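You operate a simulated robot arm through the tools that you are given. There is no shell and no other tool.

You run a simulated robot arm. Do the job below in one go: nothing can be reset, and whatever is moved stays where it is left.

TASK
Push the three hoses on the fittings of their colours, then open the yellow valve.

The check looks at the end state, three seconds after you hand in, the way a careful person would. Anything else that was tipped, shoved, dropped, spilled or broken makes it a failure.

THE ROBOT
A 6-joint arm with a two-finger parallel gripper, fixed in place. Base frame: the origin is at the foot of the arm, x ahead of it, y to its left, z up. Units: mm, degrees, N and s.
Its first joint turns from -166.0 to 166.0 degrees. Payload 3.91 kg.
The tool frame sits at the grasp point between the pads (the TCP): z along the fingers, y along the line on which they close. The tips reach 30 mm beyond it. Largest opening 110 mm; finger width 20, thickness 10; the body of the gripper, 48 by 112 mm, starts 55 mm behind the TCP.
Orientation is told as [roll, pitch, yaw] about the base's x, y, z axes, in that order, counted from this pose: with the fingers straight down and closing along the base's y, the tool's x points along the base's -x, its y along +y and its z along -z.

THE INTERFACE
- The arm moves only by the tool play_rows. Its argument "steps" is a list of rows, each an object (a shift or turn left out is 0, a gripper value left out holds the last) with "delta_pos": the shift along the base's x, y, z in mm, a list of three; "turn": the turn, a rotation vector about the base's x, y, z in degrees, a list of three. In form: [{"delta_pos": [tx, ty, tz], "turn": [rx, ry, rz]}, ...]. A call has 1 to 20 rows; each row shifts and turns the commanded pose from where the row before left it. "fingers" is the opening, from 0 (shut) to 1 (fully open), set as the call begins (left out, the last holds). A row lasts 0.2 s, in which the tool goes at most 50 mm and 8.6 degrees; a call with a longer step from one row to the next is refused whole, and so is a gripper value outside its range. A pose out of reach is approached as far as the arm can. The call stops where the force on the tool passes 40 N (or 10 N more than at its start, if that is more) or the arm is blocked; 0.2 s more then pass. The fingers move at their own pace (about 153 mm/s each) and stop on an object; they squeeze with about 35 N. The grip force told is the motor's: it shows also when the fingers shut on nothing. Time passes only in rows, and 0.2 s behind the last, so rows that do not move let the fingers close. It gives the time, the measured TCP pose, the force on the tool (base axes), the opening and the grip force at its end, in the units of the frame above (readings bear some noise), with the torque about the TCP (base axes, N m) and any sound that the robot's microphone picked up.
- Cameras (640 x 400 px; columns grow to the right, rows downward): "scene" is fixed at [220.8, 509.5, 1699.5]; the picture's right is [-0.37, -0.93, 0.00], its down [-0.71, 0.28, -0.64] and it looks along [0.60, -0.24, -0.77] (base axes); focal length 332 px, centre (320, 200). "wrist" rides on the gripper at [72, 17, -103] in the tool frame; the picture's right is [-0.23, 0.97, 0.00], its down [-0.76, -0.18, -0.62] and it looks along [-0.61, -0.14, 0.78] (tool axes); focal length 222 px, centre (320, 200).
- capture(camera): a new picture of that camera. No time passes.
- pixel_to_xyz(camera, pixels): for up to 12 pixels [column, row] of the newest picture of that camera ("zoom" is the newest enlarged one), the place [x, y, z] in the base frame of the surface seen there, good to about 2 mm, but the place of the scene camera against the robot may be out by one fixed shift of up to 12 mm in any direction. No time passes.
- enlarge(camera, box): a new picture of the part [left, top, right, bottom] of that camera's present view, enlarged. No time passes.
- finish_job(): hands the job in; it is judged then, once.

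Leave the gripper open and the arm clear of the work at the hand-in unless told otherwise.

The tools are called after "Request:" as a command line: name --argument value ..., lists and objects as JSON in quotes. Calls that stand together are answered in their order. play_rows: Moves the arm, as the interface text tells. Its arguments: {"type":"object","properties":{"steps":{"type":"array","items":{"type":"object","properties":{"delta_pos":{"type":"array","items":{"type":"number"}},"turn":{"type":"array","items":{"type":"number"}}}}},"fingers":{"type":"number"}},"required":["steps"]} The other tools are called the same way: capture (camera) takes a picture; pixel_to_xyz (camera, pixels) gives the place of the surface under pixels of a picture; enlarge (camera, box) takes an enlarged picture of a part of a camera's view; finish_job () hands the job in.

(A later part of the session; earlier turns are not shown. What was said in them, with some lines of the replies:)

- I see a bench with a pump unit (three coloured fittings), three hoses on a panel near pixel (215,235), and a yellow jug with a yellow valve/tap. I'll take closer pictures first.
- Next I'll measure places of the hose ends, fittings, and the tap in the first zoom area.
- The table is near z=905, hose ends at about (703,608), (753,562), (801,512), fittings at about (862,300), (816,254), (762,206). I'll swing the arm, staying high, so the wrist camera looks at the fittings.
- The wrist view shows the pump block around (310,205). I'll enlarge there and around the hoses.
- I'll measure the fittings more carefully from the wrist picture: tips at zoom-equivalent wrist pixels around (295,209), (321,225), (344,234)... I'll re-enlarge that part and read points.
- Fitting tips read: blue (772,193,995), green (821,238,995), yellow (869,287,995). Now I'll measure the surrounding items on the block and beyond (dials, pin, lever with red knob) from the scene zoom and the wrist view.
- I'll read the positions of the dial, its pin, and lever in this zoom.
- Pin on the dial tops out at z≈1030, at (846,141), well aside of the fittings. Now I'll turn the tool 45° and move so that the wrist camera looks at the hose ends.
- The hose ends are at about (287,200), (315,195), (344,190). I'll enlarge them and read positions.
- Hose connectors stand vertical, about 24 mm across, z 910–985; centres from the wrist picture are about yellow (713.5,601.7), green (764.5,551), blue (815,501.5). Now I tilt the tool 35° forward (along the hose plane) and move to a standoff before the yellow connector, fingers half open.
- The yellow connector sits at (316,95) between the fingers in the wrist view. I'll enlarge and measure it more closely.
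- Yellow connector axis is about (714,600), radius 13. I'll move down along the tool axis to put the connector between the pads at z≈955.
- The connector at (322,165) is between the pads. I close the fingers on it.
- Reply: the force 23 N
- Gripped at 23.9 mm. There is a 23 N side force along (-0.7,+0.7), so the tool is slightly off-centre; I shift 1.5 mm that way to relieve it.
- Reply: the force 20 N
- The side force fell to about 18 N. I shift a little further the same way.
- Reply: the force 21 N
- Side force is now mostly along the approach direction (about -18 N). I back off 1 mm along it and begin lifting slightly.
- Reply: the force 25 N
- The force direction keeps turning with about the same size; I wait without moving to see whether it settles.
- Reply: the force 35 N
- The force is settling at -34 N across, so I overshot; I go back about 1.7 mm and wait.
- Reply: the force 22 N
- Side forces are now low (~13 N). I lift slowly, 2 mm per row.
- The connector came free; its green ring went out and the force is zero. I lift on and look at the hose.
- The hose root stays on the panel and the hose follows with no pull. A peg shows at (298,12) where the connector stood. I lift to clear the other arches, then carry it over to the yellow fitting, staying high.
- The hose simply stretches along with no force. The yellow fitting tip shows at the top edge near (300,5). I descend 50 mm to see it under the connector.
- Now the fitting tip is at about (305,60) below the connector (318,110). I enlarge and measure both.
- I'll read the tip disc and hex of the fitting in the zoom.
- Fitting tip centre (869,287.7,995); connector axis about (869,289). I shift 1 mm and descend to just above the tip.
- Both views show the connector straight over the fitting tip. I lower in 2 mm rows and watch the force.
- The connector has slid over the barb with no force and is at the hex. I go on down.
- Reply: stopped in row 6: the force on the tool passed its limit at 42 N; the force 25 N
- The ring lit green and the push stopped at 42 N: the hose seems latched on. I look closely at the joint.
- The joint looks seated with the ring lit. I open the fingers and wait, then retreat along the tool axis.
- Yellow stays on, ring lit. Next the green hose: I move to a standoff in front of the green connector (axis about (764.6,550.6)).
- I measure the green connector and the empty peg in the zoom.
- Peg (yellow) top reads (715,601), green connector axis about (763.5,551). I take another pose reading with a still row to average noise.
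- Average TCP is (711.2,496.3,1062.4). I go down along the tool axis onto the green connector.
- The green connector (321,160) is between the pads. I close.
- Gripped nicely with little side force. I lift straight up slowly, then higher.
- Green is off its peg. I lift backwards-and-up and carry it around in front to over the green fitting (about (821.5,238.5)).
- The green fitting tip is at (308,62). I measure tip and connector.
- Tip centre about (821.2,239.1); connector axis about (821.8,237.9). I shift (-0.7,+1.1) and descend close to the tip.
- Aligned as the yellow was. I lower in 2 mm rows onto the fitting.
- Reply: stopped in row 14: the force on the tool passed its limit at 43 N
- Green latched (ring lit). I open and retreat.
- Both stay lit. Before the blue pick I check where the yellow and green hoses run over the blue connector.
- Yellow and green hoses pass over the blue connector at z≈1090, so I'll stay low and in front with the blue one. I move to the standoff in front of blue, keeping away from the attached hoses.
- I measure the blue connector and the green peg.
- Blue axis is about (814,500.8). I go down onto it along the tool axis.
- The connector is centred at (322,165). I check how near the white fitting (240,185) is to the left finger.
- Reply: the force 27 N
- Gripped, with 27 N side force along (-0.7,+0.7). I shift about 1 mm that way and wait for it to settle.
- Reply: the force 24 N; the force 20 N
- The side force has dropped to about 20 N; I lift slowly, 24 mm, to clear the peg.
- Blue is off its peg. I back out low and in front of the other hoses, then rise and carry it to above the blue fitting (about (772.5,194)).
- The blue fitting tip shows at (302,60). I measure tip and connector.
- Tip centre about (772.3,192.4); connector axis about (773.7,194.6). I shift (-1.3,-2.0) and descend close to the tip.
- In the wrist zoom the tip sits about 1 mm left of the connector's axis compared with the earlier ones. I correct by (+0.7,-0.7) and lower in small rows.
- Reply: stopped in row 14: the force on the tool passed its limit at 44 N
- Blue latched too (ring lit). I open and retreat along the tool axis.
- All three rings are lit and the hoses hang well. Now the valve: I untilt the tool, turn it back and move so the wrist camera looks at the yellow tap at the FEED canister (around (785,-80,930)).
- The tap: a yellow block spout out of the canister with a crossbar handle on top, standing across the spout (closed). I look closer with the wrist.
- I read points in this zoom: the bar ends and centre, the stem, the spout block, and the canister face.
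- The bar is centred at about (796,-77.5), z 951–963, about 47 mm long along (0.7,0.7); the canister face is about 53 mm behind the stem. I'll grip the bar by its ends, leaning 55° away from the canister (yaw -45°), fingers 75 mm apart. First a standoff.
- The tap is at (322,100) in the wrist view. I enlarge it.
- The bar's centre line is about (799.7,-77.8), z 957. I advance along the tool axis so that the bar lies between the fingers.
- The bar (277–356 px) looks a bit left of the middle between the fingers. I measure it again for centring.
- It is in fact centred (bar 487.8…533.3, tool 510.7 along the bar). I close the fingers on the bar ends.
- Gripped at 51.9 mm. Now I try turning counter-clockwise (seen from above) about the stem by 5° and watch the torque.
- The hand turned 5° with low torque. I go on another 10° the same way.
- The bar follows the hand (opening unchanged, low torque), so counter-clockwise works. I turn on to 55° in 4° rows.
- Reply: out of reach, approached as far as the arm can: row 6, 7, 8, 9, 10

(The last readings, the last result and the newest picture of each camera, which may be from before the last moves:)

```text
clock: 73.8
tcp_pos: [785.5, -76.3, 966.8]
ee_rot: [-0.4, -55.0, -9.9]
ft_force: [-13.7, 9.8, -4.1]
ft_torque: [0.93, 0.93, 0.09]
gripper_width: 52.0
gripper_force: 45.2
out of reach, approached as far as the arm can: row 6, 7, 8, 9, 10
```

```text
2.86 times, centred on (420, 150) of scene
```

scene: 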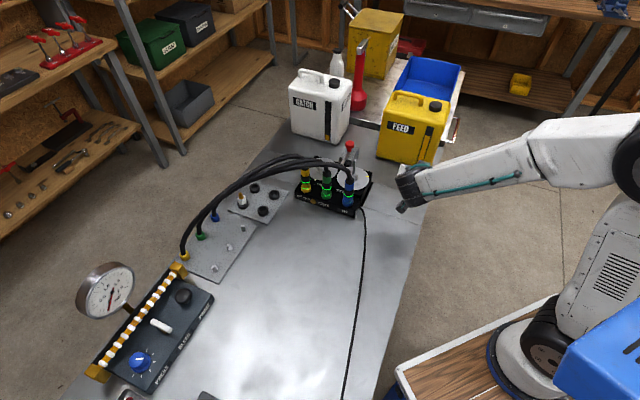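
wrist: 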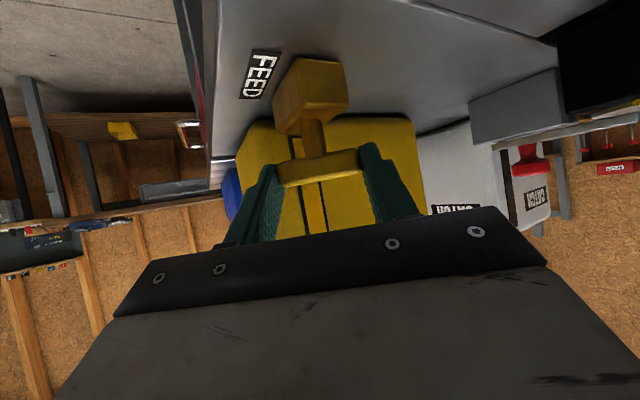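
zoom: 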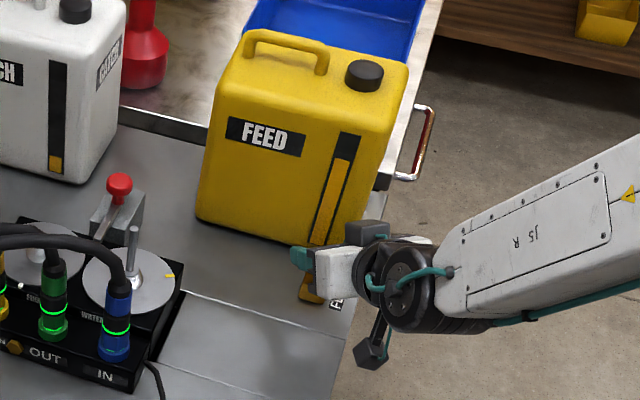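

The arm reached its limit at a hand yaw of about -10° (bar turned 35° so far). I'll ratchet: open the fingers here, check the bar stays, then turn the hand back and regrip.

Request:
play_rows --steps '[{"delta_pos": [0, 0, 0]}, {"delta_pos": [0, 0, 0]}]' --fingers 0.75

Request:
capture --camera "wrist"

Request:
enlarge --camera "wrist" --box '[240, 40, 400, 220]'

```text
clock: 74.3
tcp_pos: [786.5, -76.5, 967.1]
ee_rot: [-0.4, -55.3, -9.9]
ft_force: [-0.4, 0.1, -0.7]
ft_torque: [-0.03, -0.03, -0.02]
gripper_width: 82.3
gripper_force: 0.1
```

```text
taken
```

wrist: 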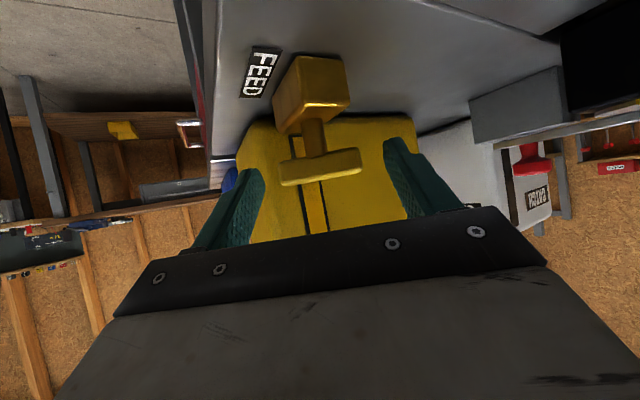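

```text
2.22 times, centred on (320, 130) of wrist
```

zoom: 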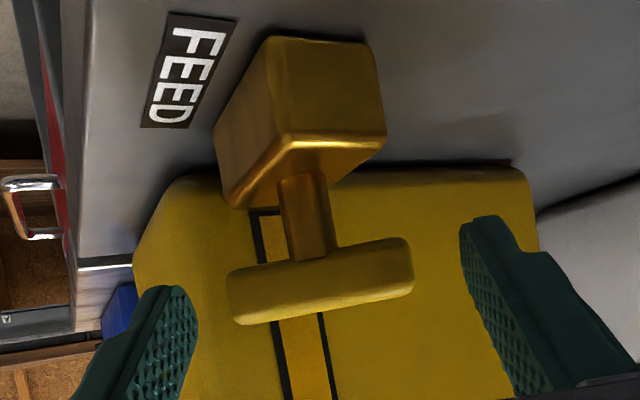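

The bar stays where I left it. I turn the hand back one 4° row to see where the commanded pose stands.

Request:
play_rows --steps '[{"delta_pos": [0.18, 0.85, 0], "turn": [0, 0, -4]}, {"delta_pos": [0, 0, 0]}]'

```text
clock: 75.0
tcp_pos: [787.0, -76.0, 966.6]
ee_rot: [-0.5, -55.2, -13.9]
ft_force: [0.7, 0.4, 0.0]
ft_torque: [0.01, -0.01, -0.01]
gripper_width: 82.5
gripper_force: 0.0
```

It follows. I turn the hand back to yaw -45° around the stem, fingers open around the bar.

Request:
play_rows --steps '[{"delta_pos": [0.24, 0.84, 0], "turn": [0, 0, -4]}, {"delta_pos": [0.3, 0.82, 0], "turn": [0, 0, -4]}, {"delta_pos": [0.36, 0.8, 0], "turn": [0, 0, -4]}, {"delta_pos": [0.41, 0.77, 0], "turn": [0, 0, -4]}, {"delta_pos": [0.46, 0.74, 0], "turn": [0, 0, -4]}, {"delta_pos": [0.51, 0.7, 0], "turn": [0, 0, -4]}, {"delta_pos": [0.55, 0.66, 0], "turn": [0, 0, -4]}, {"delta_pos": [0.43, 0.47, 0], "turn": [0, 0, -3.1]}, {"delta_pos": [0, 0, 0]}]'

Request:
capture --camera "wrist"

Request:
enlarge --camera "wrist" --box '[240, 40, 400, 220]'

```text
clock: 77.0
tcp_pos: [792.1, -71.0, 968.1]
ee_rot: [-0.4, -55.1, -45.0]
ft_force: [-0.8, 0.9, 0.0]
ft_torque: [-0.02, -0.01, -0.02]
gripper_width: 82.4
gripper_force: 0.0
```

```text
taken
```

wrist: 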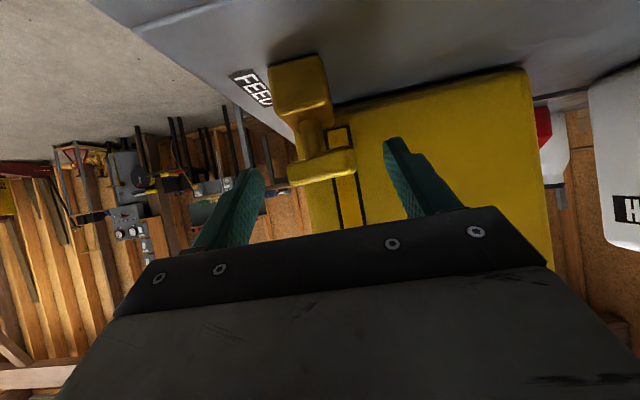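

```text
2.22 times, centred on (320, 130) of wrist
```

zoom: 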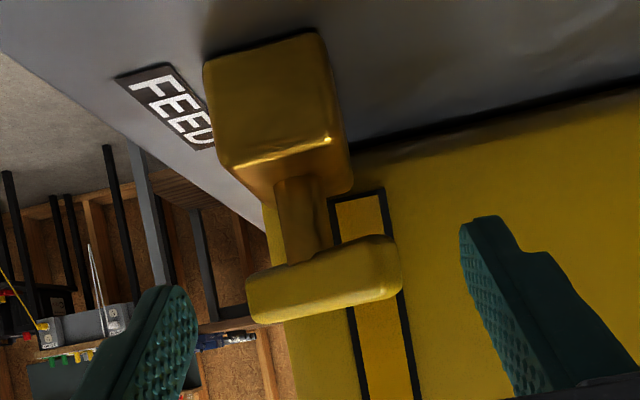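

The bar has turned 35° (right end now nearer me). I'll push its right (outer) end with the inner face of the right finger: back off 12 mm, then slide toward (-0.7,-0.7).

Request:
play_rows --steps '[{"delta_pos": [-4.3, 4.3, 0]}, {"delta_pos": [-4.2, 4.2, 0]}, {"delta_pos": [-3.5, -3.5, 0]}, {"delta_pos": [-3.5, -3.5, 0]}, {"delta_pos": [-2.8, -2.8, 0]}, {"delta_pos": [0, 0, 0]}]'

Request:
enlarge --camera "wrist" --box '[240, 40, 440, 240]'

```text
clock: 78.3
tcp_pos: [772.5, -72.2, 966.8]
ee_rot: [-0.5, -55.1, -45.0]
ft_force: [0.3, -0.1, 0.2]
ft_torque: [-0.02, 0.03, 0.02]
gripper_width: 82.4
gripper_force: 0.0
```

```text
2.00 times, centred on (340, 140) of wrist
```

zoom: 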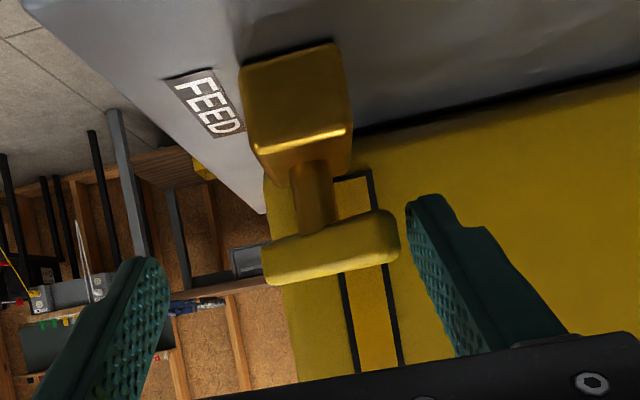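

The right finger is just beside the bar's end. I push in 2 mm rows toward (-0.7,-0.7).

Request:
play_rows --steps '[{"delta_pos": [-1.4, -1.4, 0]}, {"delta_pos": [-1.4, -1.4, 0]}, {"delta_pos": [-1.4, -1.4, 0]}, {"delta_pos": [-1.4, -1.4, 0]}, {"delta_pos": [-1.4, -1.4, 0]}, {"delta_pos": [0, 0, 0]}]'

Request:
enlarge --camera "wrist" --box '[240, 40, 440, 240]'

```text
clock: 79.8
tcp_pos: [765.7, -80.6, 966.9]
ee_rot: [-0.5, -55.1, -45.1]
ft_force: [0.3, 0.6, 0.2]
ft_torque: [0.03, -0.02, 0.0]
gripper_width: 83.1
gripper_force: 0.1
```

```text
2.00 times, centred on (340, 140) of wrist
```

zoom: 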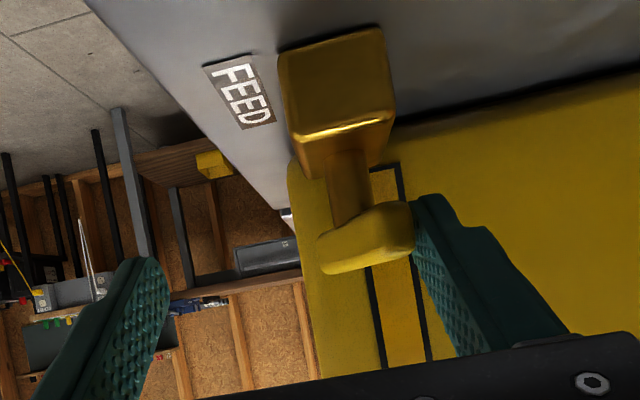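

The bar turns with almost no force. I push on.

Request:
play_rows --steps '[{"delta_pos": [-1.4, -1.4, 0]}, {"delta_pos": [-1.4, -1.4, 0]}, {"delta_pos": [-1.4, -1.4, 0]}, {"delta_pos": [0, 0, 0]}]'

Request:
enlarge --camera "wrist" --box '[240, 40, 440, 240]'

```text
clock: 80.8
tcp_pos: [760.9, -82.4, 966.5]
ee_rot: [-0.5, -55.1, -45.0]
ft_force: [0.5, 1.6, 0.8]
ft_torque: [0.0, -0.02, -0.01]
gripper_width: 83.1
gripper_force: 0.7
```

```text
2.00 times, centred on (340, 140) of wrist
```

zoom: 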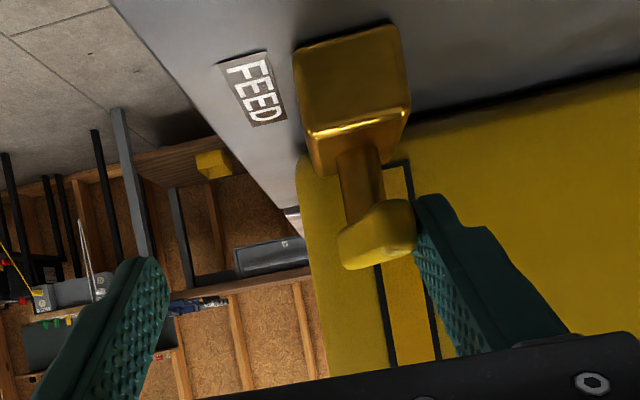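

The bar is now almost in line with the spout. I push two more rows and watch for the stop.

Request:
play_rows --steps '[{"delta_pos": [-1.2, -1.2, 0]}, {"delta_pos": [-1, -1, 0]}, {"delta_pos": [0, 0, 0]}]'

Request:
enlarge --camera "wrist" --box '[240, 40, 440, 240]'

```text
clock: 81.5
tcp_pos: [759.4, -84.9, 966.4]
ee_rot: [-0.4, -55.1, -45.1]
ft_force: [0.3, 0.7, 1.9]
ft_torque: [-0.01, -0.04, -0.01]
gripper_width: 83.1
gripper_force: 0.5
```

```text
2.00 times, centred on (340, 140) of wrist
```

zoom: 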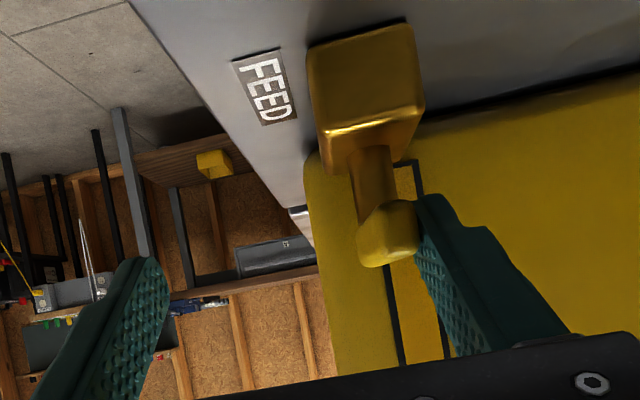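

The bar is end-on to me, i.e. nearly in line. I centre the hand on the stem again, to squeeze the bar gently parallel between the pads.

Request:
play_rows --steps '[{"delta_pos": [7.9, 7.9, 0]}, {"delta_pos": [7.9, 7.9, 0]}, {"delta_pos": [7.9, 7.9, 0]}, {"delta_pos": [3.6, -3.6, 0]}, {"delta_pos": [3.6, -3.6, 0]}, {"delta_pos": [0, 0, 0]}]'

Request:
enlarge --camera "wrist" --box '[220, 40, 420, 240]'

Request:
play_rows --steps '[{"delta_pos": [0, 0, 0]}]'

```text
clock: 83.0
tcp_pos: [790.2, -69.7, 967.1]
ee_rot: [-0.3, -55.1, -45.0]
ft_force: [1.0, -0.2, 0.2]
ft_torque: [-0.02, 0.03, -0.02]
gripper_width: 82.4
gripper_force: 0.0
```

```text
2.00 times, centred on (320, 140) of wrist
```

zoom: 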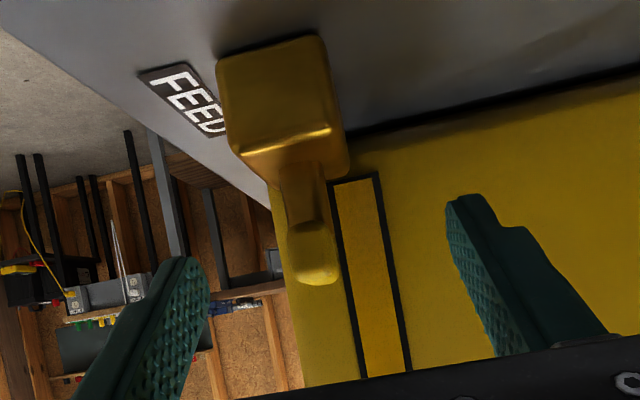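

```text
clock: 83.3
tcp_pos: [791.7, -69.4, 966.4]
ee_rot: [-0.4, -55.1, -44.9]
ft_force: [-0.3, 1.1, -0.9]
ft_torque: [-0.03, 0.02, 0.02]
gripper_width: 82.4
gripper_force: 0.1
```

The bar is in line with the spout now. I squeeze once to make it parallel.

Request:
play_rows --steps '[{"delta_pos": [0, 0, 0]}, {"delta_pos": [0, 0, 0]}, {"delta_pos": [0, 0, 0]}]' --fingers 0

Request:
enlarge --camera "wrist" --box '[220, 40, 420, 240]'

```text
clock: 84.2
tcp_pos: [790.5, -70.2, 966.7]
ee_rot: [-0.3, -55.0, -45.1]
ft_force: [-1.9, -1.7, -0.2]
ft_torque: [-0.12, -0.13, -0.03]
gripper_width: 13.6
gripper_force: 45.4
```

```text
2.00 times, centred on (320, 140) of wrist
```

zoom: 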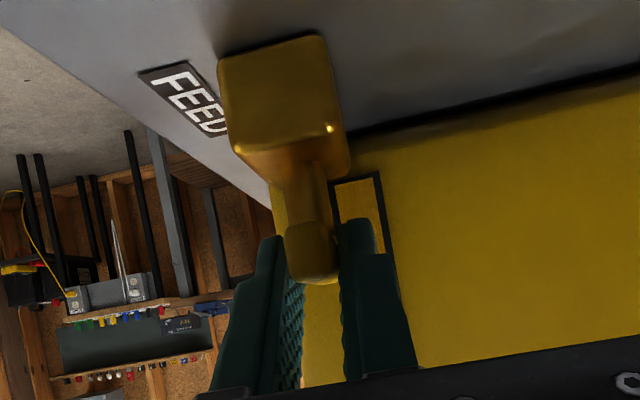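

The bar is parallel (13.6 mm). I test for the end stop by turning 4° further and reading the torque.

Request:
play_rows --steps '[{"delta_pos": [-0.3, -0.31, 0], "turn": [0, 0, 2]}, {"delta_pos": [-0.28, -0.32, 0], "turn": [0, 0, 2]}, {"delta_pos": [0, 0, 0]}, {"delta_pos": [0, 0, 0]}]'

```text
clock: 85.2
tcp_pos: [789.5, -69.8, 966.5]
ee_rot: [-0.6, -55.0, -41.0]
ft_force: [7.7, -1.7, -9.4]
ft_torque: [0.19, 0.58, -1.38]
gripper_width: 13.8
gripper_force: 44.9
```

The torque jumps to -1.4 N·m: the end stop at 90°, so the valve is fully open. I turn back 4° to relieve, then open the fingers.

Request:
play_rows --steps '[{"delta_pos": [0.28, 0.32, 0], "turn": [0, 0, -2]}, {"delta_pos": [0.3, 0.31, 0], "turn": [0, 0, -1.7]}, {"delta_pos": [0, 0, 0]}]'

Request:
play_rows --steps '[{"delta_pos": [0, 0, 0]}, {"delta_pos": [0, 0, 0]}]' --fingers 0.5

Request:
enlarge --camera "wrist" --box '[220, 40, 420, 240]'

```text
clock: 86.0
tcp_pos: [790.4, -69.6, 966.2]
ee_rot: [-0.5, -55.1, -44.7]
ft_force: [-5.3, -3.5, -12.4]
ft_torque: [-0.38, -0.13, -0.09]
gripper_width: 13.6
gripper_force: 45.0
```

```text
clock: 86.5
tcp_pos: [790.6, -68.3, 968.1]
ee_rot: [-0.5, -55.0, -44.8]
ft_force: [-0.3, -0.1, 0.2]
ft_torque: [0.03, -0.02, -0.01]
gripper_width: 54.9
gripper_force: 0.2
```

```text
2.00 times, centred on (320, 140) of wrist
```

zoom: 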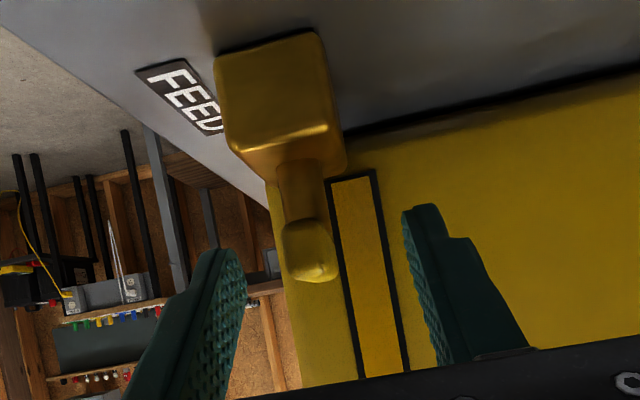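

The handle stays in line with the spout. I retreat along the tool axis and rise clear.

Request:
play_rows --steps '[{"delta_pos": [-11.6, 11.6, 11.5]}, {"delta_pos": [-17.4, 17.4, 17.2]}, {"delta_pos": [-17.4, 17.4, 17.2]}, {"delta_pos": [-17.4, 17.4, 17.2]}, {"delta_pos": [-15, 0, 35]}, {"delta_pos": [-15, 0, 40]}, {"delta_pos": [-15, 0, 40], "turn": [5, 5, 0]}, {"delta_pos": [-15, 0, 40], "turn": [5, 5, 0]}, {"delta_pos": [-15, 0, 30], "turn": [5, 5, 0]}, {"delta_pos": [-15, 0, 0], "turn": [5, 5, 0]}, {"delta_pos": [-10, 0, 0], "turn": [5, 5, 0]}, {"delta_pos": [0, 0, 0], "turn": [5, 5, 0]}, {"delta_pos": [0, 0, 0], "turn": [5, 5, 0]}, {"delta_pos": [0, 0, 0], "turn": [3.8, 3.8, 0]}, {"delta_pos": [0, 0, 0]}]' --fingers 1

Request:
capture --camera "scene"

Request:
capture --camera "wrist"

```text
clock: 89.8
tcp_pos: [626.6, -4.8, 1215.0]
ee_rot: [-0.2, -0.2, -44.8]
ft_force: [-0.7, 0.5, 0.4]
ft_torque: [-0.02, 0.0, -0.02]
gripper_width: 110.0
gripper_force: 0.1
```

```text
taken
```

scene: 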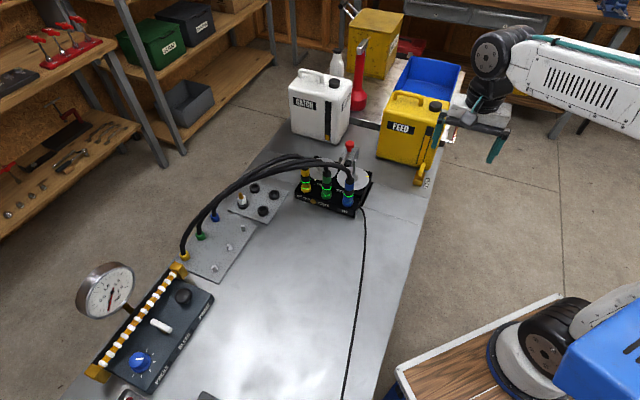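

```text
taken
```

wrist: 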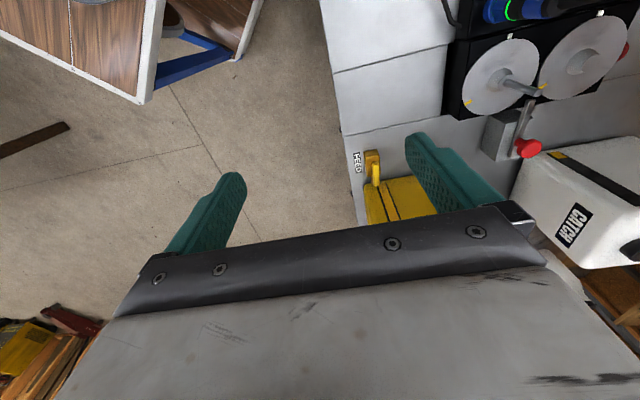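

I check the end state in close-up: valve, hoses and block.

Request:
enlarge --camera "scene" --box '[375, 80, 475, 205]'

Request:
enlarge --camera "scene" --box '[280, 130, 390, 225]'

Request:
enlarge --camera "scene" --box '[160, 140, 300, 290]'

Request:
enlarge --camera "wrist" --box '[330, 130, 430, 220]'

```text
3.20 times, centred on (425, 142) of scene
```

zoom: 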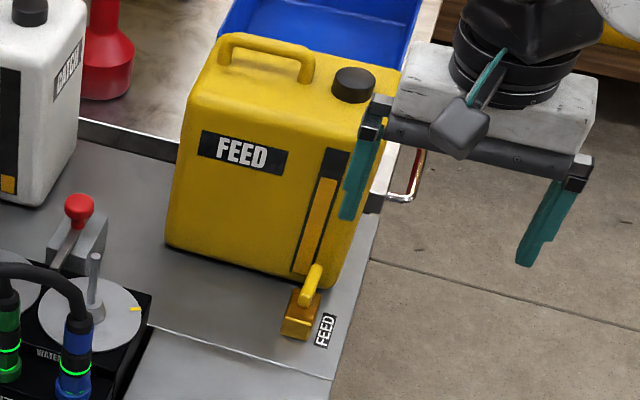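

```text
4.21 times, centred on (335, 178) of scene
```

zoom: 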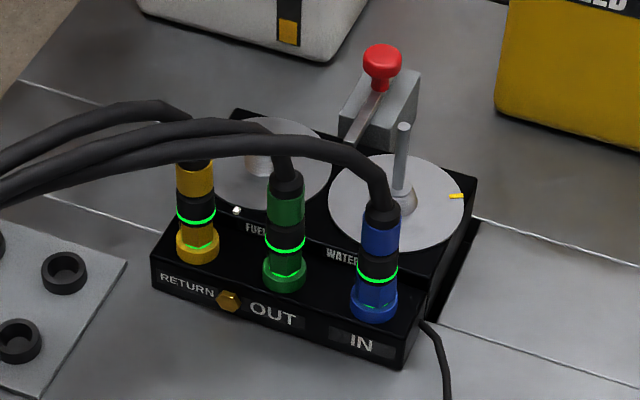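

```text
2.67 times, centred on (230, 215) of scene
```

zoom: 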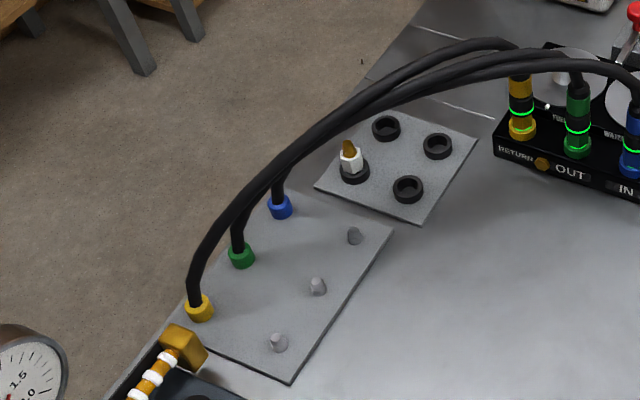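

```text
4.44 times, centred on (380, 175) of wrist
```

zoom: 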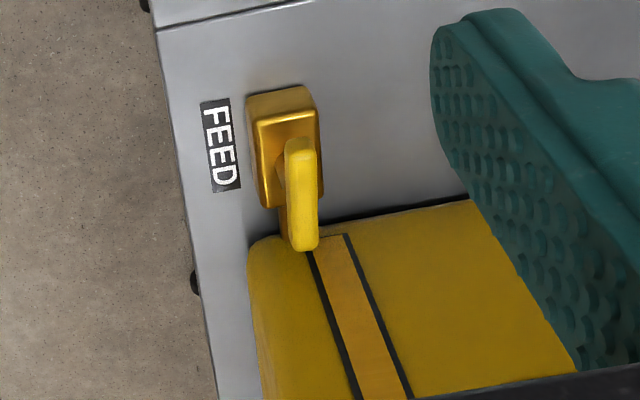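

All three connectors are on the fittings of their colours with lit rings, the yellow handle is in line with its spout at the end stop, nothing else has moved, and the gripper is open and clear. I hand in.

Request:
finish_job

```text
The job is handed in.
```

All three hoses are on the fittings of their colours, the yellow valve is open, and the job is handed in.

- **Hoses:** the yellow, green and blue connectors each went on until the push met the 40 N limit. The green ring on each one lit and stayed lit after I let go.
- **Valve:** I took "the yellow valve" to be the yellow tap on the FEED canister. Its handle started across the spout. I turned it 90° counter-clockwise, seen from above, until it hit its stop. It now lies in line with the spout.
- **Surroundings:** in the last close-ups, nothing else on the bench looked moved, tipped or spilled. The gripper is open and the arm is clear of the work.
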